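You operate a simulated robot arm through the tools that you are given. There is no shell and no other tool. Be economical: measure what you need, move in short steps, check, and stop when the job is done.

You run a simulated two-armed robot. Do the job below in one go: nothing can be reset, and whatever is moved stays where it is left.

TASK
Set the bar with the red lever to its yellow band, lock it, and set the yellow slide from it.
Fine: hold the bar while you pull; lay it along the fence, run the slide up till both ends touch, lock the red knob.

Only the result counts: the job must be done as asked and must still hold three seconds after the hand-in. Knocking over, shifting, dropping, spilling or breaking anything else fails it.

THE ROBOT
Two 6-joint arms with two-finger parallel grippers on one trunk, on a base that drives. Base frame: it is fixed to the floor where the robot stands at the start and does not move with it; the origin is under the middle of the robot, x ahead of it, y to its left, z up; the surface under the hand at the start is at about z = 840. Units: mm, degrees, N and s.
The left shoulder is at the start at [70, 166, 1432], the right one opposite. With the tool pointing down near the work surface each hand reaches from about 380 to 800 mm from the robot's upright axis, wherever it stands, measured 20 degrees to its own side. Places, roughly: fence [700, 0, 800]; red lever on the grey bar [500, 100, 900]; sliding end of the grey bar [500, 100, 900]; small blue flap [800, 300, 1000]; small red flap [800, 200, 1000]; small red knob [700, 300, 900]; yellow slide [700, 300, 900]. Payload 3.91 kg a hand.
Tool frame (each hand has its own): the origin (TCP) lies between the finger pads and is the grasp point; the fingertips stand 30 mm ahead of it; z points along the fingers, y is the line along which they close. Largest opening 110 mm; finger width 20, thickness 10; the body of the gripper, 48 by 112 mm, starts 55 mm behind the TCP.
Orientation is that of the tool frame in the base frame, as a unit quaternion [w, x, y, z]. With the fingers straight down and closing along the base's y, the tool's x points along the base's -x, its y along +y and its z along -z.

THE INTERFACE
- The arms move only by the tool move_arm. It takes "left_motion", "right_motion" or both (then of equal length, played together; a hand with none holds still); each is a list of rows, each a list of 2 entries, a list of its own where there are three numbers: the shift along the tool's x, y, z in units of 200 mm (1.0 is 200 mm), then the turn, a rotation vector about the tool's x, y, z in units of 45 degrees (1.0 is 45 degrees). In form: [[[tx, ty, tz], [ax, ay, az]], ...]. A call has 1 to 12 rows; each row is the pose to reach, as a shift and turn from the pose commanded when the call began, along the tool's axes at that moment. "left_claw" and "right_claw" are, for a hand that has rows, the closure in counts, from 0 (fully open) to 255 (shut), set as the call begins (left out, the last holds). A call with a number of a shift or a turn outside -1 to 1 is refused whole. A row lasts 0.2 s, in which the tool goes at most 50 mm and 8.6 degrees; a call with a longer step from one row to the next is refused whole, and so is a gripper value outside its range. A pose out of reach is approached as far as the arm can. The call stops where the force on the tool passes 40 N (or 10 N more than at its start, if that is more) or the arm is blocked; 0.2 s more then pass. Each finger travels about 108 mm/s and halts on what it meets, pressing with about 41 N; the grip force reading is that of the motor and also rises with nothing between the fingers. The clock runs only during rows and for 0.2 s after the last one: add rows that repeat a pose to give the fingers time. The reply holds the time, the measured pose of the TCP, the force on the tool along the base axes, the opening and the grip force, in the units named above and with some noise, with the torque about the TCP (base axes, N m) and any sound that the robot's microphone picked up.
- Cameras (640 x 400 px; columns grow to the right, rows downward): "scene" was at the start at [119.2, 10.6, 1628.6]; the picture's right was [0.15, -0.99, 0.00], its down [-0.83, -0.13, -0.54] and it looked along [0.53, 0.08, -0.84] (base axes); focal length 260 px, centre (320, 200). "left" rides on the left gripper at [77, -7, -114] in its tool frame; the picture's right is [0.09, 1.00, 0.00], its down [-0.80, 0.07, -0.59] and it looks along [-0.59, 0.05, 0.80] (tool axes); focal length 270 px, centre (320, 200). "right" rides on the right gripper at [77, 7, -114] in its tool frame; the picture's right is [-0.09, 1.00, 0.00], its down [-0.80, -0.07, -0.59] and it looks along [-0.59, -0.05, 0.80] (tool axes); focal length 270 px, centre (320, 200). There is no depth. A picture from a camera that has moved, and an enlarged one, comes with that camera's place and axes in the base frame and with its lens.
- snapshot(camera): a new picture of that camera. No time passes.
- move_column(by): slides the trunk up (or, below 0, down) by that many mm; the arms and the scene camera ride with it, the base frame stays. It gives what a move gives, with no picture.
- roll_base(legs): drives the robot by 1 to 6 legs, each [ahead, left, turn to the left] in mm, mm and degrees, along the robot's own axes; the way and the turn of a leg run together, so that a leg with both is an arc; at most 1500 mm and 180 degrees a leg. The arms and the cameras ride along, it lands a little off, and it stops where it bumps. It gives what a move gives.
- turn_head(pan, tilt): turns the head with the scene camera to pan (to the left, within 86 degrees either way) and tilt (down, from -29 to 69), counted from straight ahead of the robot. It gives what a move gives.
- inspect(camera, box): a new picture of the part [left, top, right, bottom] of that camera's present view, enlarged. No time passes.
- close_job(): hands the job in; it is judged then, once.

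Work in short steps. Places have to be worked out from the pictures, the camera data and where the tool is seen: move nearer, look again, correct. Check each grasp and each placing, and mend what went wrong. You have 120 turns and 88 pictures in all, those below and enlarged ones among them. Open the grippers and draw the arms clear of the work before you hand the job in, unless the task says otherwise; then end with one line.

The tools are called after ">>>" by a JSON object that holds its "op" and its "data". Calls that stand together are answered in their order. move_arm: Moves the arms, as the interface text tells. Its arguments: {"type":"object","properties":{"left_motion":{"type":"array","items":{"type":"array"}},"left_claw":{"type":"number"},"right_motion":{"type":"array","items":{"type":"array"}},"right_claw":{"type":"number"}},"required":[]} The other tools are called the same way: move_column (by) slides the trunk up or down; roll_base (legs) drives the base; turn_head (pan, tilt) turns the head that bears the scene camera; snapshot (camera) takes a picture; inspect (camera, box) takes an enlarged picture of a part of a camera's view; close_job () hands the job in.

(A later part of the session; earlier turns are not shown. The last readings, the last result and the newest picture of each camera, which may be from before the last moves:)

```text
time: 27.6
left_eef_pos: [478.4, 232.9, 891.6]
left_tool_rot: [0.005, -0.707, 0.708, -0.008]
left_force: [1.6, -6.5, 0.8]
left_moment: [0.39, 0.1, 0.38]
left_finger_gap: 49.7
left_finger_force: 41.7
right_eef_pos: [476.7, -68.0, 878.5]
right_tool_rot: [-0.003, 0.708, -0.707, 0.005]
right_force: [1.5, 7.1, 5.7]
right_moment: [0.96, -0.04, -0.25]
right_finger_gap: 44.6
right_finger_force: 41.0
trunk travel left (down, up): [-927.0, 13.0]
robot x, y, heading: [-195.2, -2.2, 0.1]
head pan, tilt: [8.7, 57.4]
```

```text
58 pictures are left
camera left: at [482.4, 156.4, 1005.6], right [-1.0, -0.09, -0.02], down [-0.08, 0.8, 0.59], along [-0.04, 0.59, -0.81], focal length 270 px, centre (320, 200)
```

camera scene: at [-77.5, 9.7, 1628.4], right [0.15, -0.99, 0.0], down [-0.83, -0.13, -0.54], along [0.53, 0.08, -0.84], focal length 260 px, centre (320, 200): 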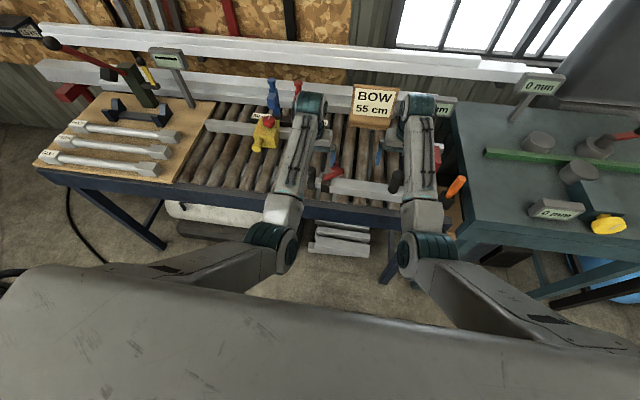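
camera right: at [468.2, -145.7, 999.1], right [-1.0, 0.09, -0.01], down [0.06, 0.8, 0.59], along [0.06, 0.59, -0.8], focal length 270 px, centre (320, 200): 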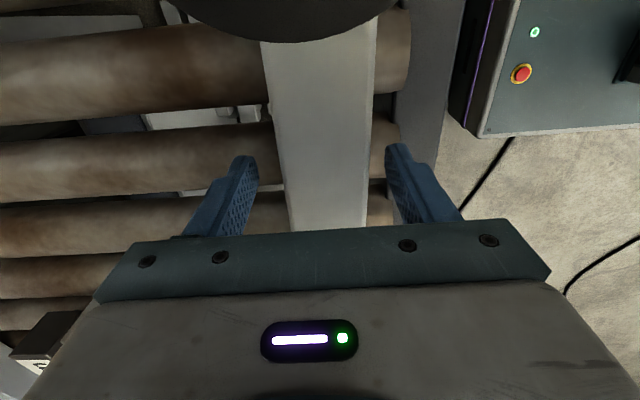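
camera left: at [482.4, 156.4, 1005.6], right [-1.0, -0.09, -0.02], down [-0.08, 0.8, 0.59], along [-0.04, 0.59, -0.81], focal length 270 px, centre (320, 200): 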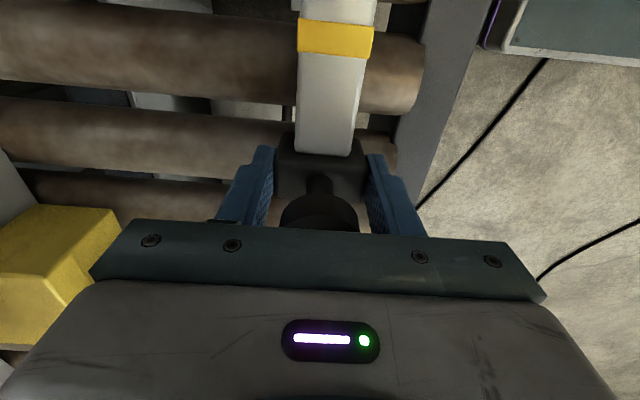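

A yellow band has appeared about 64 mm from the slider grip. I look at the clamp area and the fence from the head camera to find the reading mark and stop.

>>> {"op": "inspect", "data": {"camera": "scene", "box": [240, 130, 400, 230]}}

>>> {"op": "inspect", "data": {"camera": "scene", "box": [340, 80, 500, 230]}}

```text
4.00 times, centred on (320, 180) of scene
camera zoom: at [-79.0, 10.6, 1628.6], right [0.15, -0.99, 0.0], down [-0.83, -0.13, -0.54], along [0.53, 0.08, -0.84], focal length 1041 px, centre (320, 280)
```

zoom: 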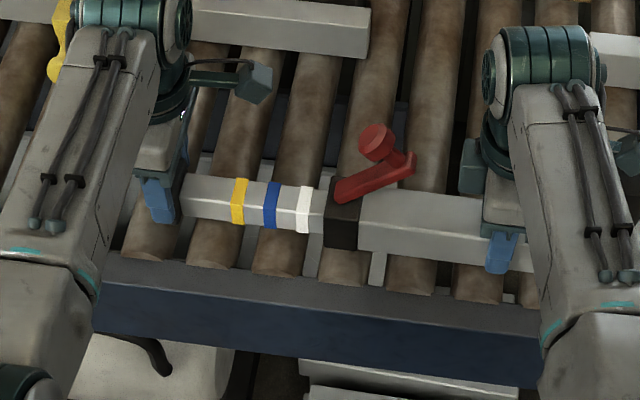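

```text
2.67 times, centred on (420, 155) of scene
camera zoom: at [-79.0, 10.6, 1628.6], right [0.15, -0.99, 0.0], down [-0.83, -0.13, -0.54], along [0.53, 0.08, -0.84], focal length 694 px, centre (53, 320)
```

zoom: 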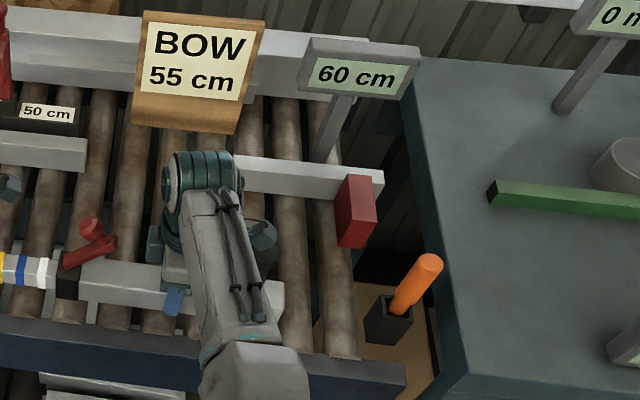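

Bands are yellow, blue, white, with yellow outermost, so the yellow band should come to the clamp mouth (grip at y≈156). I push back to ~y 160 and look closely.

>>> {"op": "move_arm", "data": {"left_motion": [[[0.1, 0, 0], [0, 0, 0]], [[0.2, 0, 0], [0, 0, 0]], [[0.3, 0, 0], [0, 0, 0]], [[0.355, 0, 0], [0, 0, 0]]]}}

>>> {"op": "inspect", "data": {"camera": "left", "box": [220, 0, 460, 150]}}

>>> {"op": "inspect", "data": {"camera": "scene", "box": [280, 150, 360, 200]}}

```text
time: 28.6
left_eef_pos: [478.9, 163.9, 892.6]
left_tool_rot: [0.005, -0.706, 0.708, -0.006]
left_force: [-4.6, 7.3, -0.4]
left_moment: [1.17, 0.33, -0.27]
left_finger_gap: 49.5
left_finger_force: 41.2
right_eef_pos: [478.0, -69.1, 878.7]
right_tool_rot: [-0.003, 0.708, -0.706, 0.005]
right_force: [3.1, -9.6, 7.7]
right_moment: [-0.72, -0.07, -0.92]
right_finger_gap: 44.7
right_finger_force: 40.7
trunk travel left (down, up): [-927.0, 13.0]
robot x, y, heading: [-200.2, 0.0, -0.2]
head pan, tilt: [8.7, 57.4]
```

```text
2.67 times, centred on (340, 75) of left
camera zoom: at [482.0, 86.1, 1006.9], right [-1.0, -0.09, -0.01], down [-0.08, 0.8, 0.59], along [-0.04, 0.59, -0.81], focal length 721 px, centre (267, 533)
```

zoom: 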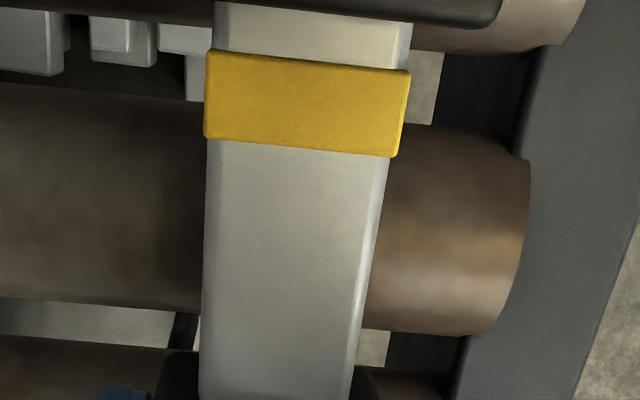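

```text
8.00 times, centred on (320, 175) of scene
camera zoom: at [-79.4, 9.8, 1628.6], right [0.15, -0.99, 0.0], down [-0.83, -0.13, -0.54], along [0.53, 0.08, -0.84], focal length 2083 px, centre (320, 400)
```

zoom: 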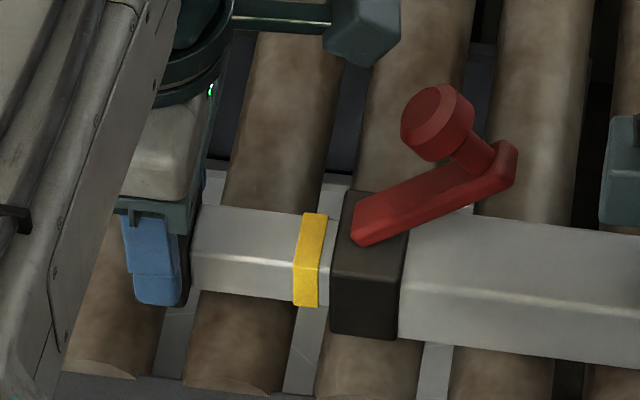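

The yellow band (~12 mm wide) is ~5 mm outside the clamp mouth. I push in 8 mm so the band sits at the mouth line, and check.

>>> {"op": "move_arm", "data": {"left_motion": [[[0.02, 0, 0], [0, 0, 0]], [[0.04, 0, 0], [0, 0, 0]]]}}

>>> {"op": "inspect", "data": {"camera": "left", "box": [220, 0, 460, 150]}}

>>> {"op": "inspect", "data": {"camera": "scene", "box": [300, 155, 348, 185]}}

```text
time: 29.2
left_eef_pos: [478.3, 155.3, 893.2]
left_tool_rot: [0.004, -0.706, 0.708, -0.007]
left_force: [-1.9, 6.7, -2.3]
left_moment: [0.78, 0.27, 0.07]
left_finger_gap: 49.6
left_finger_force: 40.7
right_eef_pos: [477.4, -69.1, 878.7]
right_tool_rot: [-0.005, 0.708, -0.706, 0.006]
right_force: [4.2, -9.5, 11.1]
right_moment: [-0.39, -0.05, -0.52]
right_finger_gap: 44.8
right_finger_force: 41.1
trunk travel left (down, up): [-927.0, 13.0]
robot x, y, heading: [-201.8, 0.5, -0.1]
head pan, tilt: [8.7, 57.4]
```

```text
2.67 times, centred on (340, 75) of left
camera zoom: at [481.6, 77.7, 1007.2], right [-1.0, -0.09, -0.02], down [-0.08, 0.8, 0.59], along [-0.04, 0.59, -0.81], focal length 721 px, centre (267, 533)
```

zoom: 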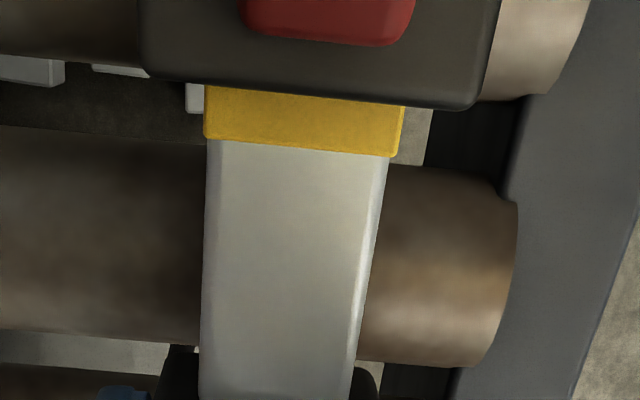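

```text
13.33 times, centred on (324, 170) of scene
camera zoom: at [-79.2, 10.3, 1628.6], right [0.15, -0.99, 0.0], down [-0.83, -0.13, -0.54], along [0.53, 0.08, -0.84], focal length 3471 px, centre (267, 600)
```

zoom: 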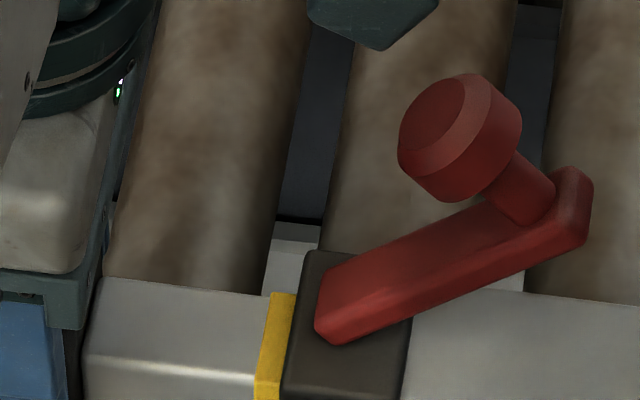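

The band is at the mouth, roughly centred (slightly out). Now I release the slider with the left hand and rise, to go and press the lever.

>>> {"op": "move_arm", "data": {"left_motion": [[[0, 0, 0], [0, 0, 0]], [[0, 0, 0], [0, 0, 0]], [[0, 0, -0.05], [0, 0, 0]], [[0, 0, -0.25], [0, 0, 0]], [[0, 0, -0.45], [0, 0, 0]], [[-0.2, 0, -0.6], [0, 0, 0]]], "left_claw": 105}}

>>> {"op": "move_arm", "data": {"left_motion": [[[0, 0, 0], [0, 0, 0.17]], [[0, 0, 0], [0, 0, 0.34]], [[0, 0, 0], [0, 0, 0.51]], [[0, 0, 0], [0, 0, 0.68]], [[0, 0, 0], [0, 0, 0.84]], [[0, 0, 0], [0, 0, 1.0]]], "left_claw": 255}}

>>> {"op": "move_arm", "data": {"left_motion": [[[0, 0, 0], [0, 0, 0.17]], [[0, 0, 0], [0, 0, 0.34]], [[0, 0, 0], [0, 0, 0.51]], [[0, 0, 0], [0, 0, 0.68]], [[0, 0, 0], [0, 0, 0.84]], [[0, 0, 0], [0, 0, 1.0]]]}}

>>> {"op": "move_arm", "data": {"left_motion": [[[0, 0, 0], [0.17, 0, 0]], [[0, 0, 0], [0.34, 0, 0]], [[0, 0, 0], [0.51, 0, 0]], [[0, 0, 0], [0.68, 0, 0]]]}}

>>> {"op": "inspect", "data": {"camera": "left", "box": [0, 0, 640, 400]}}

```text
time: 30.6
left_eef_pos: [475.1, 197.3, 1012.5]
left_tool_rot: [0.004, -0.705, 0.709, -0.007]
left_force: [-0.5, 0.0, 0.5]
left_moment: [0.0, 0.01, 0.01]
left_finger_gap: 64.7
left_finger_force: 0.1
right_eef_pos: [476.3, -68.6, 878.8]
right_tool_rot: [0.004, -0.707, 0.708, -0.007]
right_force: [-0.8, -3.1, 0.8]
right_moment: [0.87, 0.22, 0.13]
right_finger_gap: 44.9
right_finger_force: 41.0
trunk travel left (down, up): [-927.0, 13.0]
robot x, y, heading: [-197.1, -0.8, -0.2]
head pan, tilt: [8.7, 57.4]
```

```text
time: 32.0
left_eef_pos: [476.7, 194.8, 1012.6]
left_tool_rot: [0.007, -0.38, 0.925, -0.005]
left_force: [0.2, 0.8, 0.7]
left_moment: [0.0, 0.0, -0.02]
left_finger_gap: 0.0
left_finger_force: 37.6
right_eef_pos: [476.4, -68.8, 877.6]
right_tool_rot: [-0.003, 0.707, -0.707, 0.006]
right_force: [-1.2, -2.1, 0.1]
right_moment: [-0.18, 0.15, 0.09]
right_finger_gap: 45.0
right_finger_force: 40.6
trunk travel left (down, up): [-927.0, 13.0]
robot x, y, heading: [-198.3, -1.5, -0.1]
head pan, tilt: [8.7, 57.4]
```

```text
time: 33.4
left_eef_pos: [477.4, 195.2, 1011.4]
left_tool_rot: [0.008, 0.003, 1.0, -0.002]
left_force: [0.5, 0.1, -0.3]
left_moment: [-0.02, -0.01, -0.02]
left_finger_gap: 0.1
left_finger_force: 37.6
right_eef_pos: [476.2, -68.9, 879.5]
right_tool_rot: [-0.003, 0.708, -0.706, 0.005]
right_force: [-1.6, -1.8, 0.1]
right_moment: [-0.53, 0.17, -0.01]
right_finger_gap: 44.9
right_finger_force: 41.0
trunk travel left (down, up): [-927.0, 13.0]
robot x, y, heading: [-199.4, -2.8, -0.0]
head pan, tilt: [8.7, 57.4]
```

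```text
time: 34.4
left_eef_pos: [477.1, 196.1, 1012.9]
left_tool_rot: [0.007, 0.004, 0.964, -0.266]
left_force: [0.6, -0.2, -0.3]
left_moment: [0.02, 0.0, 0.0]
left_finger_gap: 0.1
left_finger_force: 37.0
right_eef_pos: [476.4, -68.2, 879.0]
right_tool_rot: [-0.003, 0.708, -0.706, 0.005]
right_force: [-0.2, 0.5, -0.8]
right_moment: [-0.13, 0.14, 0.02]
right_finger_gap: 45.1
right_finger_force: 40.7
trunk travel left (down, up): [-927.0, 13.0]
robot x, y, heading: [-202.8, -1.9, 0.1]
head pan, tilt: [8.7, 57.4]
```

```text
1.00 times, centred on (320, 200) of left (not enlarged: the box is as wide or as high as the picture)
camera zoom: at [397.4, 248.7, 1112.2], right [-0.08, 0.85, -0.51], down [0.79, 0.36, 0.49], along [0.6, -0.37, -0.71], focal length 270 px, centre (320, 200)
```

zoom: 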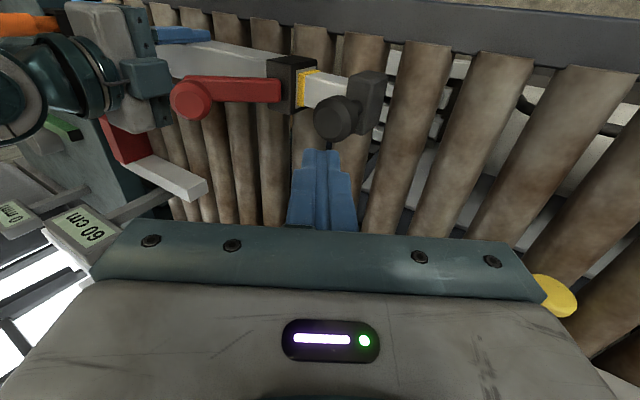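

Hand is tilted so its body leans away from the right wrist. I move the closed fingertips to just left of the lever knob.

>>> {"op": "move_arm", "data": {"left_motion": [[[0, -0.13, 0.09], [0, 0, 0]], [[0, -0.26, 0.18], [0, 0, 0]], [[0, -0.377, 0.276], [0, 0, 0]]]}}

>>> {"op": "snapshot", "data": {"camera": "left"}}

>>> {"op": "inspect", "data": {"camera": "scene", "box": [270, 130, 390, 205]}}

```text
time: 35.2
left_eef_pos: [477.1, 99.7, 1002.8]
left_tool_rot: [0.007, 0.004, 0.964, -0.265]
left_force: [-0.3, -0.5, -0.7]
left_moment: [-0.03, -0.01, 0.01]
left_finger_gap: 0.0
left_finger_force: 37.6
right_eef_pos: [477.2, -68.2, 878.9]
right_tool_rot: [-0.004, 0.708, -0.706, 0.005]
right_force: [-0.2, -0.1, 0.5]
right_moment: [-0.09, 0.19, 0.07]
right_finger_gap: 44.9
right_finger_force: 41.5
trunk travel left (down, up): [-927.0, 13.0]
robot x, y, heading: [-196.1, -0.9, -0.1]
head pan, tilt: [8.7, 57.4]
```

```text
50 pictures are left
camera left: at [395.9, 152.5, 1103.3], right [-0.08, 0.86, -0.51], down [0.79, 0.36, 0.49], along [0.6, -0.37, -0.71], focal length 270 px, centre (320, 200)
```

left: 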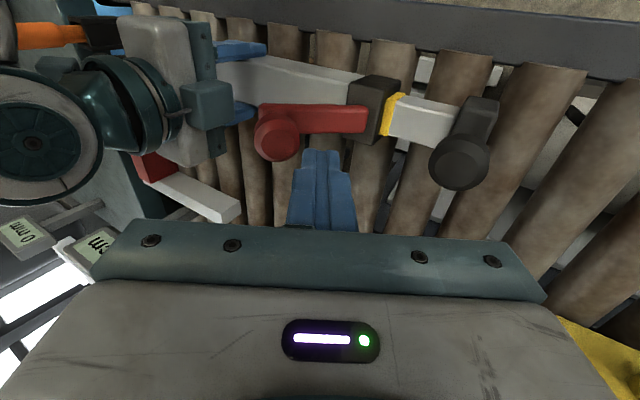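

```text
5.33 times, centred on (330, 168) of scene
camera zoom: at [-79.0, 9.6, 1628.6], right [0.15, -0.99, 0.0], down [-0.83, -0.13, -0.54], along [0.53, 0.08, -0.84], focal length 1388 px, centre (267, 373)
```

zoom: 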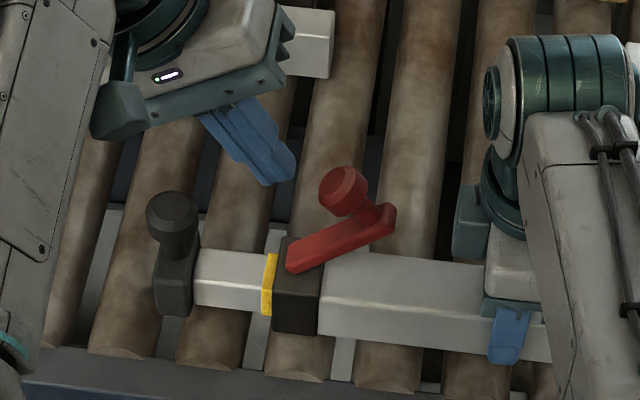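

Fingertip is ~25 mm left of the knob, in plane. Now push toward −y and slightly down to swing the lever flat.

>>> {"op": "move_arm", "data": {"left_motion": [[[0, -0.03, 0.05], [0, 0, 0]], [[0, -0.055, 0.11], [0, 0, 0]], [[0, -0.08, 0.16], [0, 0, 0]], [[0, -0.105, 0.21], [0, 0, 0]], [[0, -0.13, 0.24], [0, 0, 0]]]}}

>>> {"op": "inspect", "data": {"camera": "scene", "box": [270, 130, 390, 205]}}

```text
time: 36.4
left_eef_pos: [479.4, 56.0, 974.3]
left_tool_rot: [0.007, 0.002, 0.965, -0.264]
left_force: [3.9, 7.6, -10.4]
left_moment: [0.4, -0.11, 0.04]
left_finger_gap: 0.1
left_finger_force: 38.0
right_eef_pos: [477.2, -68.9, 878.5]
right_tool_rot: [-0.003, 0.708, -0.706, 0.006]
right_force: [-4.7, -6.9, 4.0]
right_moment: [0.96, -0.21, 0.32]
right_finger_gap: 44.9
right_finger_force: 41.3
trunk travel left (down, up): [-927.0, 13.0]
robot x, y, heading: [-199.4, -1.1, -0.1]
head pan, tilt: [8.7, 57.4]
```

```text
5.33 times, centred on (330, 168) of scene
camera zoom: at [-78.3, 10.6, 1628.4], right [0.15, -0.99, 0.0], down [-0.83, -0.13, -0.54], along [0.53, 0.08, -0.84], focal length 1388 px, centre (267, 373)
```

zoom: 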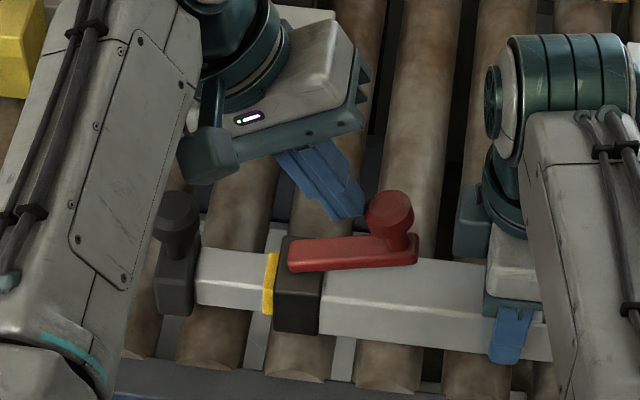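

The lever swung almost flat (about 10° left). Push further.

>>> {"op": "move_arm", "data": {"left_motion": [[[0, -0.03, 0.03], [0, 0, 0]], [[0, -0.06, 0.06], [0, 0, 0]], [[0, -0.09, 0.09], [0, 0, 0]]]}}

>>> {"op": "inspect", "data": {"camera": "scene", "box": [270, 130, 390, 205]}}

```text
time: 37.2
left_eef_pos: [476.5, 35.7, 970.2]
left_tool_rot: [0.008, 0.003, 0.965, -0.263]
left_force: [3.9, 31.7, -8.1]
left_moment: [0.89, -0.05, 0.03]
left_finger_gap: 0.0
left_finger_force: 37.6
right_eef_pos: [477.6, -68.9, 881.3]
right_tool_rot: [0.004, -0.707, 0.707, -0.01]
right_force: [-2.4, -27.0, 24.6]
right_moment: [-0.43, 0.24, 0.38]
right_finger_gap: 44.5
right_finger_force: 40.9
trunk travel left (down, up): [-927.0, 13.0]
robot x, y, heading: [-198.1, -2.4, -0.2]
head pan, tilt: [8.7, 57.4]
```

```text
5.33 times, centred on (330, 168) of scene
camera zoom: at [-81.9, 13.5, 1629.0], right [0.15, -0.99, 0.0], down [-0.83, -0.13, -0.54], along [0.53, 0.08, -0.84], focal length 1388 px, centre (267, 373)
```

zoom: 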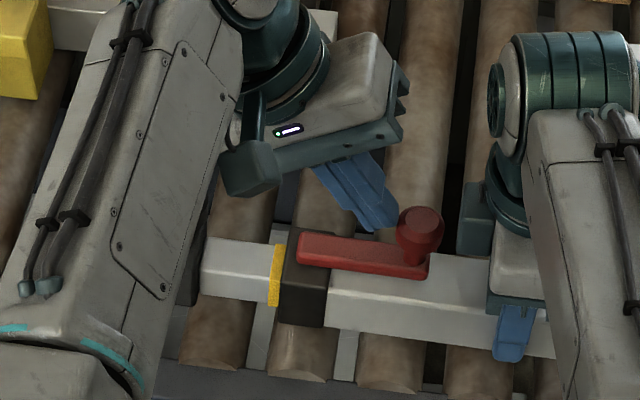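

Lever is flat along the bar and hits its stop (~32 N). I back the left hand off and straighten it, then view.

>>> {"op": "move_arm", "data": {"left_motion": [[[0, 0.08, -0.08], [0, 0, 0]], [[0, 0.2, -0.2], [0, 0, 0]], [[0, 0.4, -0.28], [0, 0, 0]], [[0, 0.6, -0.32], [0, 0, 0]], [[0, 0.7, -0.38], [0, 0, 0]]]}}

>>> {"op": "move_arm", "data": {"left_motion": [[[0, 0, 0], [-0.17, 0, 0]], [[0, 0, 0], [-0.34, 0, 0]], [[0, 0, 0], [-0.51, 0, 0]], [[0, 0, 0], [-0.68, 0, 0]]]}}

>>> {"op": "snapshot", "data": {"camera": "left"}}

>>> {"op": "inspect", "data": {"camera": "scene", "box": [290, 140, 370, 190]}}

```text
time: 38.4
left_eef_pos: [477.3, 193.6, 960.9]
left_tool_rot: [0.007, 0.003, 0.964, -0.266]
left_force: [0.0, -0.2, 0.2]
left_moment: [0.01, 0.01, 0.0]
left_finger_gap: 0.4
left_finger_force: 37.3
right_eef_pos: [475.9, -68.0, 879.8]
right_tool_rot: [-0.003, 0.708, -0.707, 0.005]
right_force: [-3.6, -1.5, 3.8]
right_moment: [1.35, 0.39, 0.5]
right_finger_gap: 44.5
right_finger_force: 41.6
trunk travel left (down, up): [-927.0, 13.0]
robot x, y, heading: [-196.4, -1.0, 0.1]
head pan, tilt: [8.7, 57.4]
```

```text
time: 39.4
left_eef_pos: [477.6, 190.0, 962.7]
left_tool_rot: [0.009, 0.002, 1.0, 0.0]
left_force: [0.0, -0.1, 0.5]
left_moment: [-0.03, 0.02, 0.02]
left_finger_gap: 0.1
left_finger_force: 38.1
right_eef_pos: [477.4, -68.6, 879.7]
right_tool_rot: [-0.004, 0.708, -0.707, 0.005]
right_force: [-1.5, 0.9, 1.6]
right_moment: [1.04, 0.21, 0.16]
right_finger_gap: 44.8
right_finger_force: 40.4
trunk travel left (down, up): [-927.0, 13.0]
robot x, y, heading: [-201.2, -3.3, -0.1]
head pan, tilt: [8.7, 57.4]
```

```text
46 pictures are left
camera left: at [397.0, 182.7, 1075.3], right [-0.09, 1.0, 0.0], down [0.79, 0.07, 0.61], along [0.61, 0.05, -0.79], focal length 270 px, centre (320, 200)
```

left: 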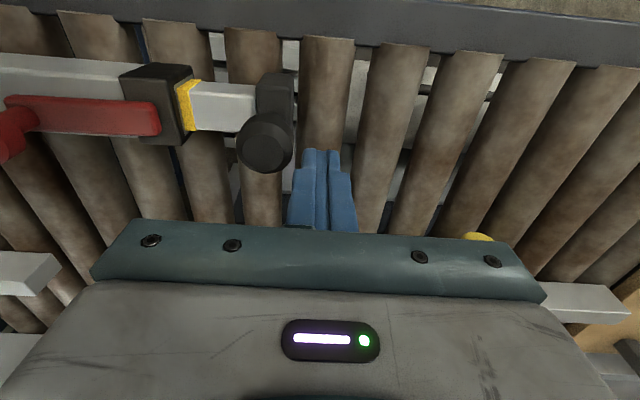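

```text
8.00 times, centred on (330, 165) of scene
camera zoom: at [-79.2, 9.5, 1628.5], right [0.15, -0.99, 0.0], down [-0.83, -0.13, -0.54], along [0.53, 0.08, -0.84], focal length 2083 px, centre (240, 480)
```

zoom: 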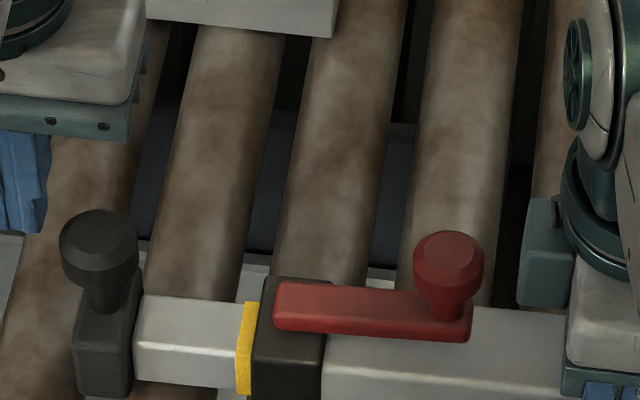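

The lever is flat; the band is still at the mouth. Next I regrip the slider block with the left hand (yaw −90°) so both hands can carry the bar.

>>> {"op": "move_arm", "data": {"left_motion": [[[0, 0, -0.2], [0, 0, -0.17]], [[0, 0, -0.25], [0, 0, -0.34]], [[0, 0, -0.25], [0, 0, -0.51]], [[0, 0, -0.25], [0, 0, -0.68]], [[0, 0, -0.25], [0, 0, -0.84]], [[0, 0, -0.25], [0, 0, -1.0]]], "left_claw": 105}}

>>> {"op": "move_arm", "data": {"left_motion": [[[0, 0, 0], [0, 0, -0.17]], [[0, 0, 0], [0, 0, -0.34]], [[0, 0, 0], [0, 0, -0.51]], [[0, 0, 0], [0, 0, -0.68]], [[0, 0, 0], [0, 0, -0.84]], [[0, 0, 0], [0, 0, -1.0]]]}}

>>> {"op": "move_arm", "data": {"left_motion": [[[0.1, 0, 0], [0, 0, 0]], [[0.175, 0, 0.1], [0, 0, 0]], [[0.175, 0, 0.3], [0, 0, 0]], [[0.175, 0, 0.5], [0, 0, 0]], [[0.175, 0, 0.6], [0, 0, 0]]]}}

>>> {"op": "snapshot", "data": {"camera": "left"}}

```text
time: 40.8
left_eef_pos: [477.0, 190.2, 1013.3]
left_tool_rot: [0.006, -0.381, 0.924, -0.005]
left_force: [0.6, -0.9, -0.6]
left_moment: [0.0, -0.03, -0.01]
left_finger_gap: 64.6
left_finger_force: 0.1
right_eef_pos: [476.7, -67.7, 877.5]
right_tool_rot: [-0.004, 0.708, -0.706, 0.005]
right_force: [-0.1, 0.6, -1.0]
right_moment: [0.77, 0.22, 0.21]
right_finger_gap: 44.6
right_finger_force: 41.1
trunk travel left (down, up): [-927.0, 13.0]
robot x, y, heading: [-196.7, -2.6, -0.0]
head pan, tilt: [8.7, 57.4]
```

```text
time: 42.2
left_eef_pos: [476.6, 190.4, 1012.4]
left_tool_rot: [0.004, -0.706, 0.708, -0.007]
left_force: [0.0, -0.1, -0.5]
left_moment: [-0.02, 0.01, 0.01]
left_finger_gap: 64.7
left_finger_force: 0.1
right_eef_pos: [476.8, -68.1, 877.7]
right_tool_rot: [-0.003, 0.708, -0.706, 0.006]
right_force: [-0.9, -0.9, -1.6]
right_moment: [0.59, 0.2, 0.25]
right_finger_gap: 44.8
right_finger_force: 40.9
trunk travel left (down, up): [-927.0, 13.0]
robot x, y, heading: [-198.3, 3.5, -0.2]
head pan, tilt: [8.7, 57.4]
```

```text
time: 43.4
left_eef_pos: [477.8, 155.1, 891.6]
left_tool_rot: [0.004, -0.706, 0.708, -0.007]
left_force: [0.0, -0.1, 0.9]
left_moment: [0.0, -0.02, 0.02]
left_finger_gap: 64.5
left_finger_force: 0.1
right_eef_pos: [477.1, -69.1, 877.7]
right_tool_rot: [-0.004, 0.708, -0.707, 0.005]
right_force: [-1.9, -0.4, -2.6]
right_moment: [0.42, 0.18, 0.24]
right_finger_gap: 45.0
right_finger_force: 41.2
trunk travel left (down, up): [-927.0, 13.0]
robot x, y, heading: [-200.1, 3.0, -0.0]
head pan, tilt: [8.7, 57.4]
```

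```text
44 pictures are left
camera left: at [481.5, 77.1, 1006.1], right [-1.0, -0.09, -0.02], down [-0.08, 0.8, 0.59], along [-0.04, 0.59, -0.81], focal length 270 px, centre (320, 200)
```

left: 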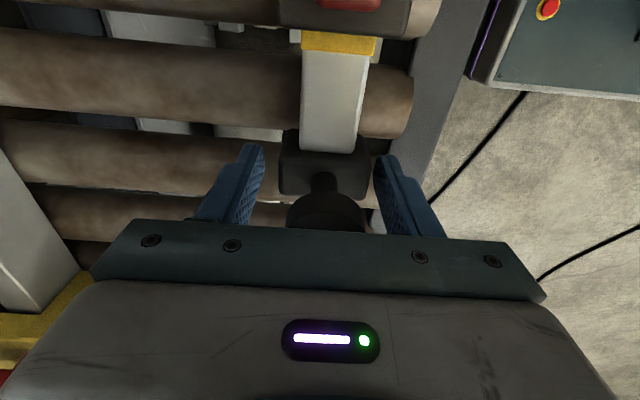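

Positioned over the block. Close, then test the lock with a gentle 4 mm pull.

>>> {"op": "move_arm", "data": {"left_motion": [[[0, 0, 0], [0, 0, 0]], [[0, 0, 0], [0, 0, 0]]], "left_claw": 255}}

>>> {"op": "move_arm", "data": {"left_motion": [[[-0.02, 0, 0], [0, 0, 0]], [[-0.02, 0, 0], [0, 0, 0]]]}}

```text
time: 44.0
left_eef_pos: [478.8, 154.7, 892.5]
left_tool_rot: [0.003, -0.706, 0.708, -0.007]
left_force: [-6.6, -0.4, 2.1]
left_moment: [-0.17, 0.55, -0.14]
left_finger_gap: 49.4
left_finger_force: 41.2
right_eef_pos: [477.5, -69.0, 878.3]
right_tool_rot: [0.004, -0.707, 0.707, -0.007]
right_force: [5.4, -0.1, -5.9]
right_moment: [-0.1, -0.35, -1.13]
right_finger_gap: 44.5
right_finger_force: 40.7
trunk travel left (down, up): [-927.0, 13.0]
robot x, y, heading: [-196.0, -1.7, 0.0]
head pan, tilt: [8.7, 57.4]
```

```text
time: 44.6
left_eef_pos: [478.4, 157.7, 892.8]
left_tool_rot: [0.003, -0.706, 0.709, -0.006]
left_force: [-6.9, -13.1, 0.0]
left_moment: [0.53, 0.23, -0.36]
left_finger_gap: 49.6
left_finger_force: 41.0
right_eef_pos: [477.2, -67.2, 878.7]
right_tool_rot: [-0.005, 0.707, -0.707, 0.003]
right_force: [6.2, 14.6, -4.4]
right_moment: [-0.4, -0.07, -1.11]
right_finger_gap: 45.0
right_finger_force: 41.3
trunk travel left (down, up): [-927.0, 13.0]
robot x, y, heading: [-196.5, -3.7, 0.0]
head pan, tilt: [8.7, 57.4]
```

Resistance (14 N, right hand feels it fully) suggests it's locked. Relax the pull, and lift the bar 20 mm with both hands.

>>> {"op": "move_arm", "data": {"left_motion": [[[0.02, 0, 0], [0, 0, 0]], [[0.02, 0, -0.05], [0, 0, 0]], [[0.02, 0, -0.1], [0, 0, 0]]], "right_motion": [[[0, 0, 0], [0, 0, 0]], [[0, 0, -0.05], [0, 0, 0]], [[0, 0, -0.1], [0, 0, 0]]]}}

>>> {"op": "snapshot", "data": {"camera": "scene"}}

```text
time: 45.4
left_eef_pos: [478.9, 155.6, 911.4]
left_tool_rot: [0.004, -0.706, 0.708, -0.006]
left_force: [-7.4, -6.6, -2.6]
left_moment: [0.12, 0.03, -0.32]
left_finger_gap: 49.7
left_finger_force: 40.8
right_eef_pos: [477.4, -67.8, 898.6]
right_tool_rot: [0.003, -0.707, 0.708, -0.006]
right_force: [6.9, 7.1, -5.0]
right_moment: [0.15, 0.0, -1.33]
right_finger_gap: 45.1
right_finger_force: 40.9
trunk travel left (down, up): [-927.0, 13.0]
robot x, y, heading: [-195.5, 1.0, 0.0]
head pan, tilt: [8.7, 57.4]
```

```text
43 pictures are left
camera scene: at [-78.6, 10.8, 1628.5], right [0.15, -0.99, 0.0], down [-0.83, -0.13, -0.54], along [0.53, 0.08, -0.84], focal length 260 px, centre (320, 200)
```

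scene: 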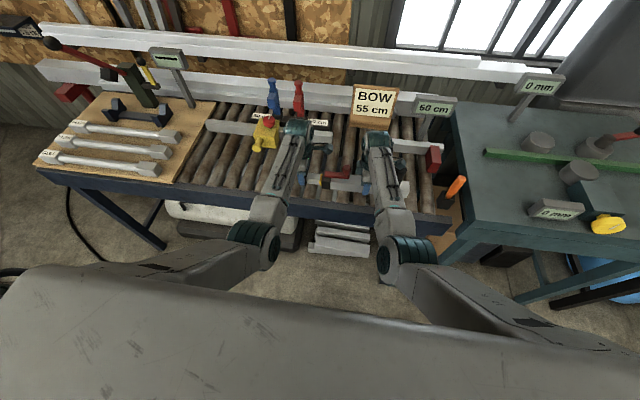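

The bar (light) is lifted level. I drive forward 150 mm and right 60 mm with it toward the fence.

>>> {"op": "roll_base", "data": {"legs": [[150, -60, 0]]}}

>>> {"op": "snapshot", "data": {"camera": "scene"}}

>>> {"op": "snapshot", "data": {"camera": "left"}}

>>> {"op": "snapshot", "data": {"camera": "right"}}

```text
time: 46.8
left_eef_pos: [626.1, 96.3, 912.0]
left_tool_rot: [0.005, -0.706, 0.708, -0.008]
left_force: [-7.3, -2.0, -4.3]
left_moment: [0.03, 0.25, -0.42]
left_finger_gap: 49.5
left_finger_force: 40.6
right_eef_pos: [624.2, -127.9, 899.9]
right_tool_rot: [-0.003, 0.707, -0.707, 0.006]
right_force: [5.8, 2.4, -1.8]
right_moment: [0.65, -0.18, -0.99]
right_finger_gap: 44.9
right_finger_force: 40.6
trunk travel left (down, up): [-927.0, 13.0]
robot x, y, heading: [-49.3, -61.9, 0.0]
head pan, tilt: [8.7, 57.4]
```

```text
42 pictures are left
camera scene: at [67.2, -48.0, 1628.8], right [0.15, -0.99, 0.0], down [-0.83, -0.13, -0.54], along [0.53, 0.08, -0.84], focal length 260 px, centre (320, 200)
```

scene: 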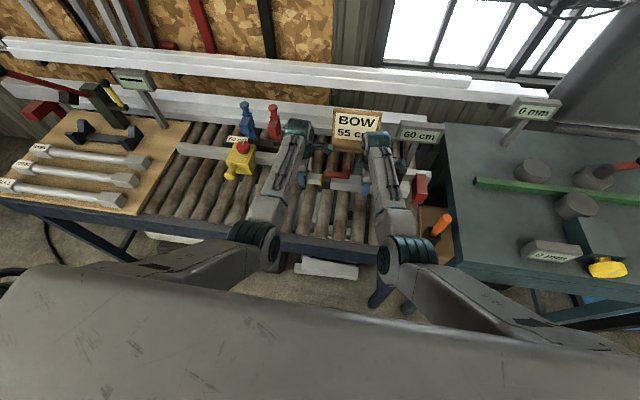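

```text
41 pictures are left
camera left: at [628.9, 19.4, 1027.5], right [-1.0, -0.09, -0.02], down [-0.08, 0.8, 0.59], along [-0.04, 0.59, -0.81], focal length 270 px, centre (320, 200)
```

left: 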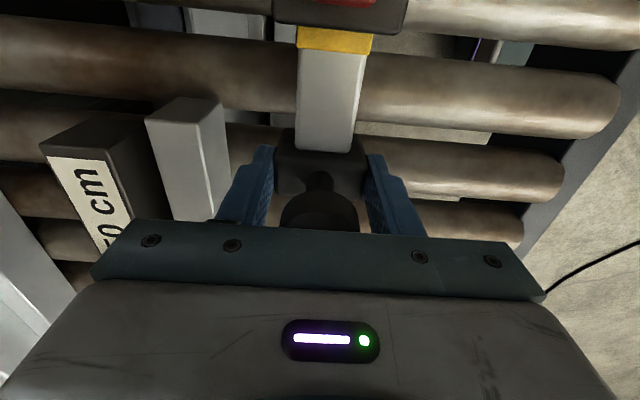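

```text
40 pictures are left
camera right: at [615.5, -204.5, 1012.5], right [-1.0, 0.09, -0.01], down [0.06, 0.8, 0.59], along [0.06, 0.59, -0.81], focal length 270 px, centre (320, 200)
```

right: 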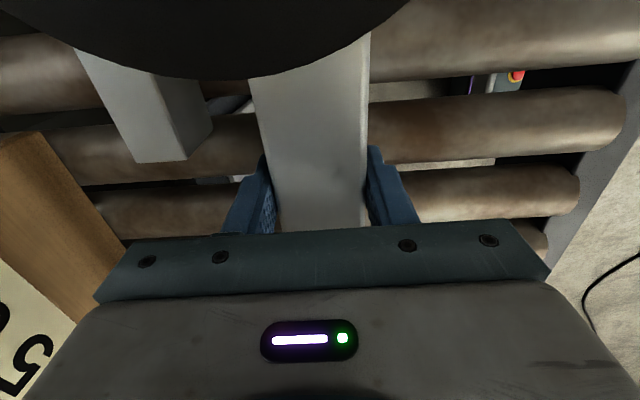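

Rail front faces are at x≈695 (z 840–880); the gap between rails is y −141…82. Fingers gripping in that gap won't foul the rails. I lower the bar onto the rollers and then shift the right hand's grip to y≈−90.

>>> {"op": "move_arm", "data": {"left_motion": [[[0, 0, 0.05], [0, 0, 0]], [[0, 0, 0.1], [0, 0, 0]]], "right_motion": [[[0, 0, 0.05], [0, 0, 0]], [[0, 0, 0.1], [0, 0, 0]]]}}

>>> {"op": "move_arm", "data": {"right_motion": [[[0, 0, 0], [0, 0, 0]], [[0, 0, 0], [0, 0, 0]], [[-0.1, 0, 0], [0, 0, 0]], [[-0.19, 0, 0], [0, 0, 0]]], "right_claw": 130}}

>>> {"op": "inspect", "data": {"camera": "scene", "box": [280, 130, 440, 230]}}

```text
time: 47.4
left_eef_pos: [627.9, 96.8, 891.5]
left_tool_rot: [0.005, -0.706, 0.708, -0.007]
left_force: [-5.2, 0.9, 2.4]
left_moment: [-0.29, 0.3, -0.22]
left_finger_gap: 49.3
left_finger_force: 40.7
right_eef_pos: [626.2, -128.3, 879.4]
right_tool_rot: [-0.003, 0.708, -0.707, 0.005]
right_force: [4.3, -0.1, -10.9]
right_moment: [-0.53, -0.19, -0.89]
right_finger_gap: 44.9
right_finger_force: 40.9
trunk travel left (down, up): [-927.0, 13.0]
robot x, y, heading: [-48.3, -61.1, 0.0]
head pan, tilt: [8.7, 57.4]
```

```text
time: 48.4
left_eef_pos: [627.1, 103.4, 893.0]
left_tool_rot: [-0.01, 0.708, -0.706, 0.001]
left_force: [-5.3, -0.1, 6.7]
left_moment: [0.31, 0.66, -0.22]
left_finger_gap: 49.7
left_finger_force: 41.1
right_eef_pos: [629.5, -103.2, 881.7]
right_tool_rot: [0.003, -0.706, 0.709, -0.012]
right_force: [-0.7, -2.1, 0.9]
right_moment: [0.17, -0.04, 0.05]
right_finger_gap: 53.8
right_finger_force: 0.1
trunk travel left (down, up): [-927.0, 13.0]
robot x, y, heading: [-48.4, -60.4, 0.2]
head pan, tilt: [8.7, 57.4]
stopped in row 4 (right hand): the force on the tool passed its limit at 50 N (the readings are from after the stop); the commanded pose is now the measured one
```

```text
4.00 times, centred on (360, 180) of scene
camera zoom: at [67.7, -49.8, 1628.8], right [0.15, -0.99, 0.0], down [-0.83, -0.13, -0.54], along [0.53, 0.08, -0.84], focal length 1041 px, centre (160, 280)
```

zoom: 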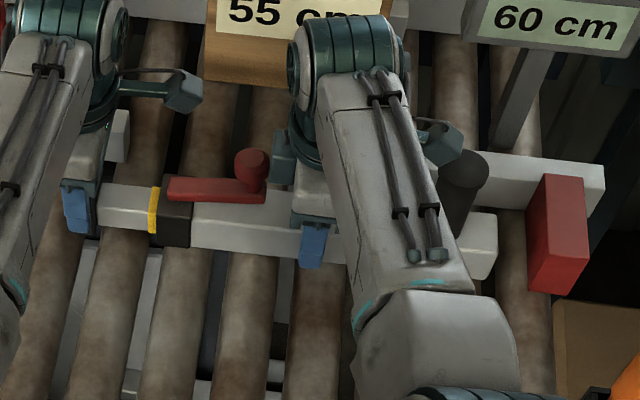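

The right gripper's housing bumped the lever knob (nudging the bar ~7 mm left). I back it off, raise it, and will use it closed as a pusher from the near side instead.

>>> {"op": "move_arm", "data": {"right_motion": [[[0.08, 0, 0], [0, 0, 0]], [[0.15, 0, -0.1], [0, 0, 0]], [[0.2, 0, -0.3], [0, 0, 0]], [[0.23, 0.15, -0.4], [0, 0, 0]], [[0.23, 0.3, -0.4], [0, 0, 0]]]}}

>>> {"op": "inspect", "data": {"camera": "scene", "box": [280, 130, 440, 230]}}

>>> {"op": "inspect", "data": {"camera": "left", "box": [220, 0, 460, 150]}}

```text
time: 49.8
left_eef_pos: [627.8, 103.9, 893.3]
left_tool_rot: [-0.01, 0.708, -0.706, 0.002]
left_force: [-3.2, -1.8, 5.6]
left_moment: [0.44, 0.53, -0.31]
left_finger_gap: 49.4
left_finger_force: 40.5
right_eef_pos: [584.1, -166.9, 975.5]
right_tool_rot: [0.007, -0.701, 0.713, -0.031]
right_force: [-0.4, 0.3, 0.6]
right_moment: [-0.02, 0.0, 0.02]
right_finger_gap: 54.0
right_finger_force: 0.1
trunk travel left (down, up): [-927.0, 13.0]
robot x, y, heading: [-46.5, -61.3, -0.0]
head pan, tilt: [8.7, 57.4]
stopped in row 5 (right hand): the arm was blocked; the commanded pose is now the measured one
```

```text
4.00 times, centred on (360, 180) of scene
camera zoom: at [68.0, -50.4, 1628.7], right [0.15, -0.99, 0.0], down [-0.83, -0.13, -0.54], along [0.53, 0.08, -0.84], focal length 1041 px, centre (160, 280)
```

zoom: 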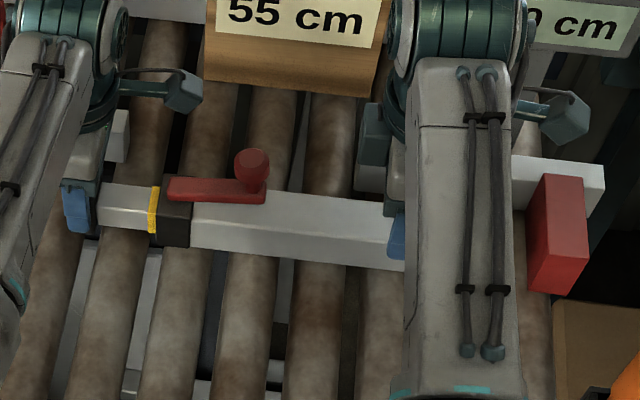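

```text
2.67 times, centred on (340, 75) of left
camera zoom: at [631.2, 24.4, 1006.0], right [-1.0, -0.09, -0.02], down [-0.08, 0.79, 0.6], along [-0.04, 0.6, -0.8], focal length 721 px, centre (267, 533)
```

zoom: 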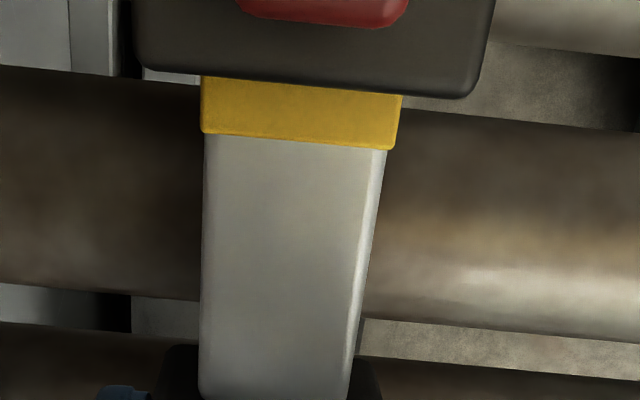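

Band and lever unchanged. Close the right gripper and lower it on the near side of the bar.

>>> {"op": "move_arm", "data": {"right_motion": [[[0, 0, 0], [0, 0, 0]], [[0, 0, 0.05], [0, 0, 0]], [[0, 0, 0.2], [0, 0, 0]], [[0, 0, 0.35], [0, 0, 0]], [[0, 0, 0.43], [0, 0, 0]]], "right_claw": 255}}

>>> {"op": "snapshot", "data": {"camera": "right"}}

```text
time: 51.0
left_eef_pos: [627.9, 102.9, 892.8]
left_tool_rot: [-0.011, 0.708, -0.706, 0.002]
left_force: [-2.3, -0.9, 7.7]
left_moment: [0.16, 0.48, -0.09]
left_finger_gap: 49.6
left_finger_force: 41.4
right_eef_pos: [587.9, -165.6, 889.0]
right_tool_rot: [0.008, -0.701, 0.712, -0.03]
right_force: [-0.2, 0.7, -0.1]
right_moment: [0.0, 0.0, -0.03]
right_finger_gap: 0.0
right_finger_force: 37.7
trunk travel left (down, up): [-927.0, 13.0]
robot x, y, heading: [-47.3, -61.7, -0.0]
head pan, tilt: [8.7, 57.4]
```

```text
36 pictures are left
camera right: at [572.4, -240.7, 1003.9], right [-0.99, 0.1, -0.06], down [0.05, 0.82, 0.57], along [0.1, 0.56, -0.82], focal length 270 px, centre (320, 200)
```

right: 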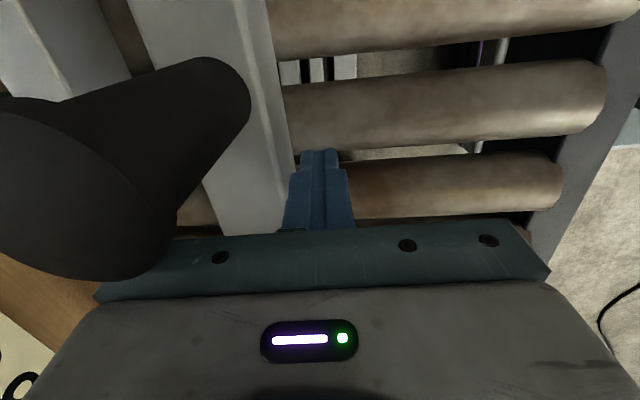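

Pusher is in place. First I slide the bar 33 mm right (still clear of the rail), watching force for the stop.

>>> {"op": "move_arm", "data": {"left_motion": [[[0.06, 0, 0], [0, 0, 0]], [[0.12, 0, 0], [0, 0, 0]], [[0.165, 0, 0], [0, 0, 0]]]}}

>>> {"op": "inspect", "data": {"camera": "scene", "box": [300, 120, 460, 220]}}

```text
time: 51.8
left_eef_pos: [627.7, 70.6, 893.1]
left_tool_rot: [-0.011, 0.708, -0.706, 0.004]
left_force: [0.4, 6.0, 16.6]
left_moment: [0.03, 0.51, -0.05]
left_finger_gap: 49.4
left_finger_force: 41.1
right_eef_pos: [588.1, -167.7, 890.3]
right_tool_rot: [0.008, -0.701, 0.712, -0.031]
right_force: [-1.1, 0.6, -0.2]
right_moment: [-0.02, -0.04, -0.01]
right_finger_gap: 0.0
right_finger_force: 37.8
trunk travel left (down, up): [-927.0, 13.0]
robot x, y, heading: [-49.1, -60.6, -0.3]
head pan, tilt: [8.7, 57.4]
```

```text
4.00 times, centred on (380, 170) of scene
camera zoom: at [66.6, -48.8, 1628.9], right [0.15, -0.99, 0.0], down [-0.83, -0.13, -0.54], along [0.53, 0.08, -0.84], focal length 1041 px, centre (80, 320)
```

zoom: 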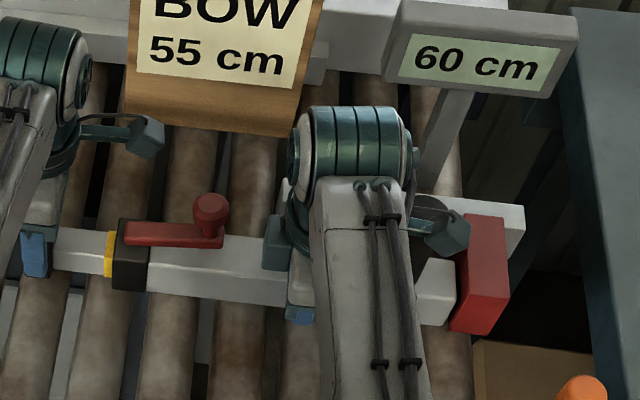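

The bar end is nearly at the stop. I nudge 4 mm more right, then move both hands +x together to bring the bar to ~7 mm off the rail.

>>> {"op": "move_arm", "data": {"left_motion": [[[0.02, 0, 0], [0, 0, 0]], [[0.02, -0.07, 0], [0, 0, 0]], [[0.02, -0.14, 0], [0, 0, 0]], [[0.02, -0.17, 0], [0, 0, 0]]], "right_motion": [[[0, 0, 0], [0, 0, 0]], [[0, -0.1, 0], [0, 0, 0]], [[0, -0.17, 0], [0, 0, 0]], [[0, -0.2, 0], [0, 0, 0]]]}}

>>> {"op": "snapshot", "data": {"camera": "left"}}

>>> {"op": "inspect", "data": {"camera": "scene", "box": [300, 120, 460, 220]}}

```text
time: 52.8
left_eef_pos: [660.7, 67.4, 892.8]
left_tool_rot: [-0.01, 0.708, -0.706, 0.002]
left_force: [-6.4, 3.5, 10.7]
left_moment: [0.12, 0.68, -0.29]
left_finger_gap: 49.6
left_finger_force: 41.0
right_eef_pos: [627.7, -168.1, 891.8]
right_tool_rot: [0.008, -0.702, 0.712, -0.031]
right_force: [-0.2, -0.3, 0.2]
right_moment: [0.02, -0.02, -0.01]
right_finger_gap: 0.0
right_finger_force: 37.9
trunk travel left (down, up): [-927.0, 13.0]
robot x, y, heading: [-49.6, -59.9, -0.2]
head pan, tilt: [8.7, 57.4]
```

```text
34 pictures are left
camera left: at [664.3, -12.2, 1005.6], right [-1.0, -0.09, -0.02], down [-0.08, 0.79, 0.6], along [-0.04, 0.6, -0.8], focal length 270 px, centre (320, 200)
```

left: 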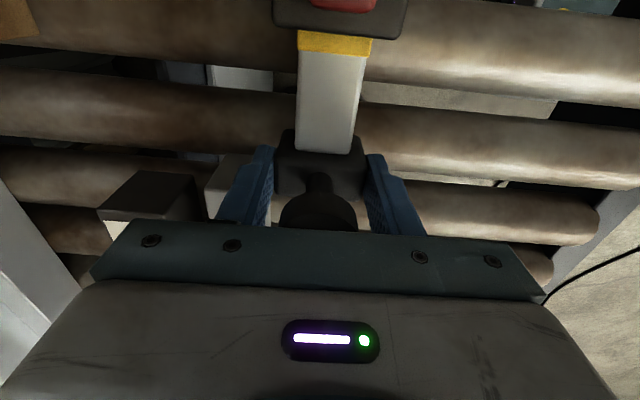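

```text
4.00 times, centred on (380, 170) of scene
camera zoom: at [65.8, -49.4, 1628.7], right [0.15, -0.99, 0.0], down [-0.83, -0.13, -0.54], along [0.53, 0.08, -0.84], focal length 1041 px, centre (80, 320)
```

zoom: 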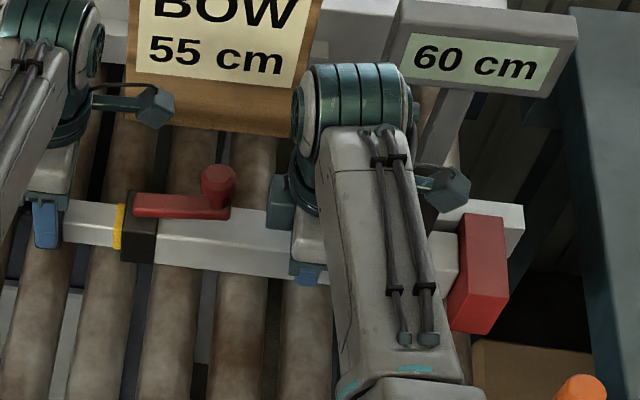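

Bar is parallel and ~10 mm from the rail. Advance both in +x until it meets the fence.

>>> {"op": "move_arm", "data": {"left_motion": [[[0, -0.02, 0], [0, 0, 0]], [[0, -0.035, 0], [0, 0, 0]], [[0, -0.05, 0], [0, 0, 0]], [[0, -0.05, 0], [0, 0, 0]]], "right_motion": [[[0, -0.02, 0], [0, 0, 0]], [[0, -0.04, 0], [0, 0, 0]], [[0, -0.06, 0], [0, 0, 0]], [[0, -0.075, 0], [0, 0, 0]]]}}

>>> {"op": "inspect", "data": {"camera": "scene", "box": [300, 120, 460, 220]}}

>>> {"op": "snapshot", "data": {"camera": "right"}}

```text
time: 53.8
left_eef_pos: [670.5, 66.7, 893.3]
left_tool_rot: [-0.011, 0.708, -0.706, 0.003]
left_force: [6.1, -2.8, -12.4]
left_moment: [0.85, 0.51, 0.66]
left_finger_gap: 49.6
left_finger_force: 40.8
right_eef_pos: [638.7, -167.8, 891.3]
right_tool_rot: [0.004, -0.702, 0.712, -0.027]
right_force: [-34.2, -2.4, 6.1]
right_moment: [-0.06, 0.94, 0.16]
right_finger_gap: 0.0
right_finger_force: 37.5
trunk travel left (down, up): [-927.0, 13.0]
robot x, y, heading: [-49.7, -59.4, 0.0]
head pan, tilt: [8.7, 57.4]
```

```text
4.00 times, centred on (380, 170) of scene
camera zoom: at [64.9, -50.3, 1628.7], right [0.15, -0.99, 0.0], down [-0.83, -0.13, -0.54], along [0.54, 0.08, -0.84], focal length 1041 px, centre (80, 320)
```

zoom: 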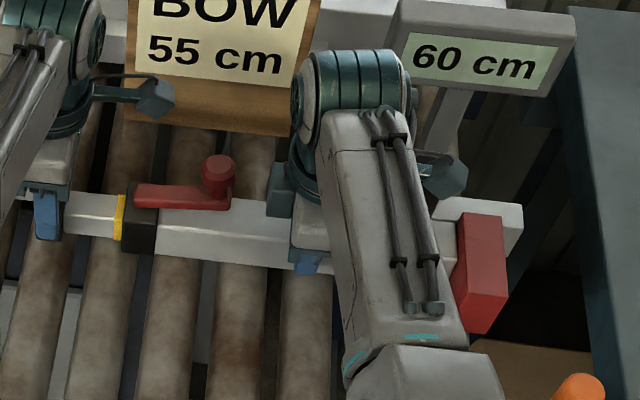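

```text
31 pictures are left
camera right: at [625.2, -241.8, 1005.7], right [-0.99, 0.1, -0.05], down [0.06, 0.82, 0.57], along [0.1, 0.56, -0.82], focal length 270 px, centre (320, 200)
```

right: 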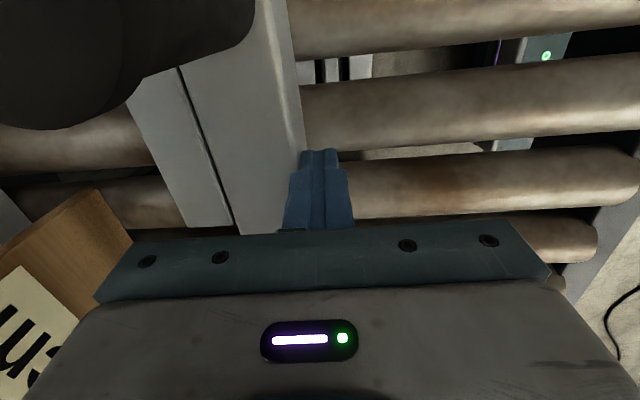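

The bar is flush with the rail. I ease the pusher and slide the bar right in small steps to find the stop.

>>> {"op": "move_arm", "data": {"left_motion": [[[0.01, 0, 0], [0, 0, 0]], [[0.02, 0, 0], [0, 0, 0]]], "right_motion": [[[0, 0.025, 0], [0, 0, 0]], [[0, 0.025, 0], [0, 0, 0]]]}}

>>> {"op": "move_arm", "data": {"left_motion": [[[0.01, 0, 0], [0, 0, 0]], [[0.02, 0, 0], [0, 0, 0]]]}}

```text
time: 54.4
left_eef_pos: [669.4, 67.2, 893.1]
left_tool_rot: [-0.011, 0.708, -0.706, 0.001]
left_force: [-15.2, 13.8, 3.3]
left_moment: [-0.06, 0.98, -0.42]
left_finger_gap: 49.8
left_finger_force: 41.4
right_eef_pos: [639.0, -167.3, 895.3]
right_tool_rot: [0.007, -0.702, 0.712, -0.033]
right_force: [-9.3, -4.6, -7.3]
right_moment: [-0.23, 0.36, 0.02]
right_finger_gap: 0.2
right_finger_force: 37.5
trunk travel left (down, up): [-927.0, 13.0]
robot x, y, heading: [-49.5, -58.9, 0.0]
head pan, tilt: [8.7, 57.4]
```

```text
time: 55.0
left_eef_pos: [670.1, 65.0, 893.6]
left_tool_rot: [-0.011, 0.709, -0.705, 0.002]
left_force: [-14.6, 31.3, -0.2]
left_moment: [0.92, 0.82, -0.08]
left_finger_gap: 49.7
left_finger_force: 40.9
right_eef_pos: [638.1, -164.7, 894.7]
right_tool_rot: [0.007, -0.702, 0.712, -0.033]
right_force: [-8.1, -7.3, 0.2]
right_moment: [-0.19, 0.23, -0.01]
right_finger_gap: 0.0
right_finger_force: 38.2
trunk travel left (down, up): [-927.0, 13.0]
robot x, y, heading: [-48.6, -58.4, 0.1]
head pan, tilt: [8.7, 57.4]
```

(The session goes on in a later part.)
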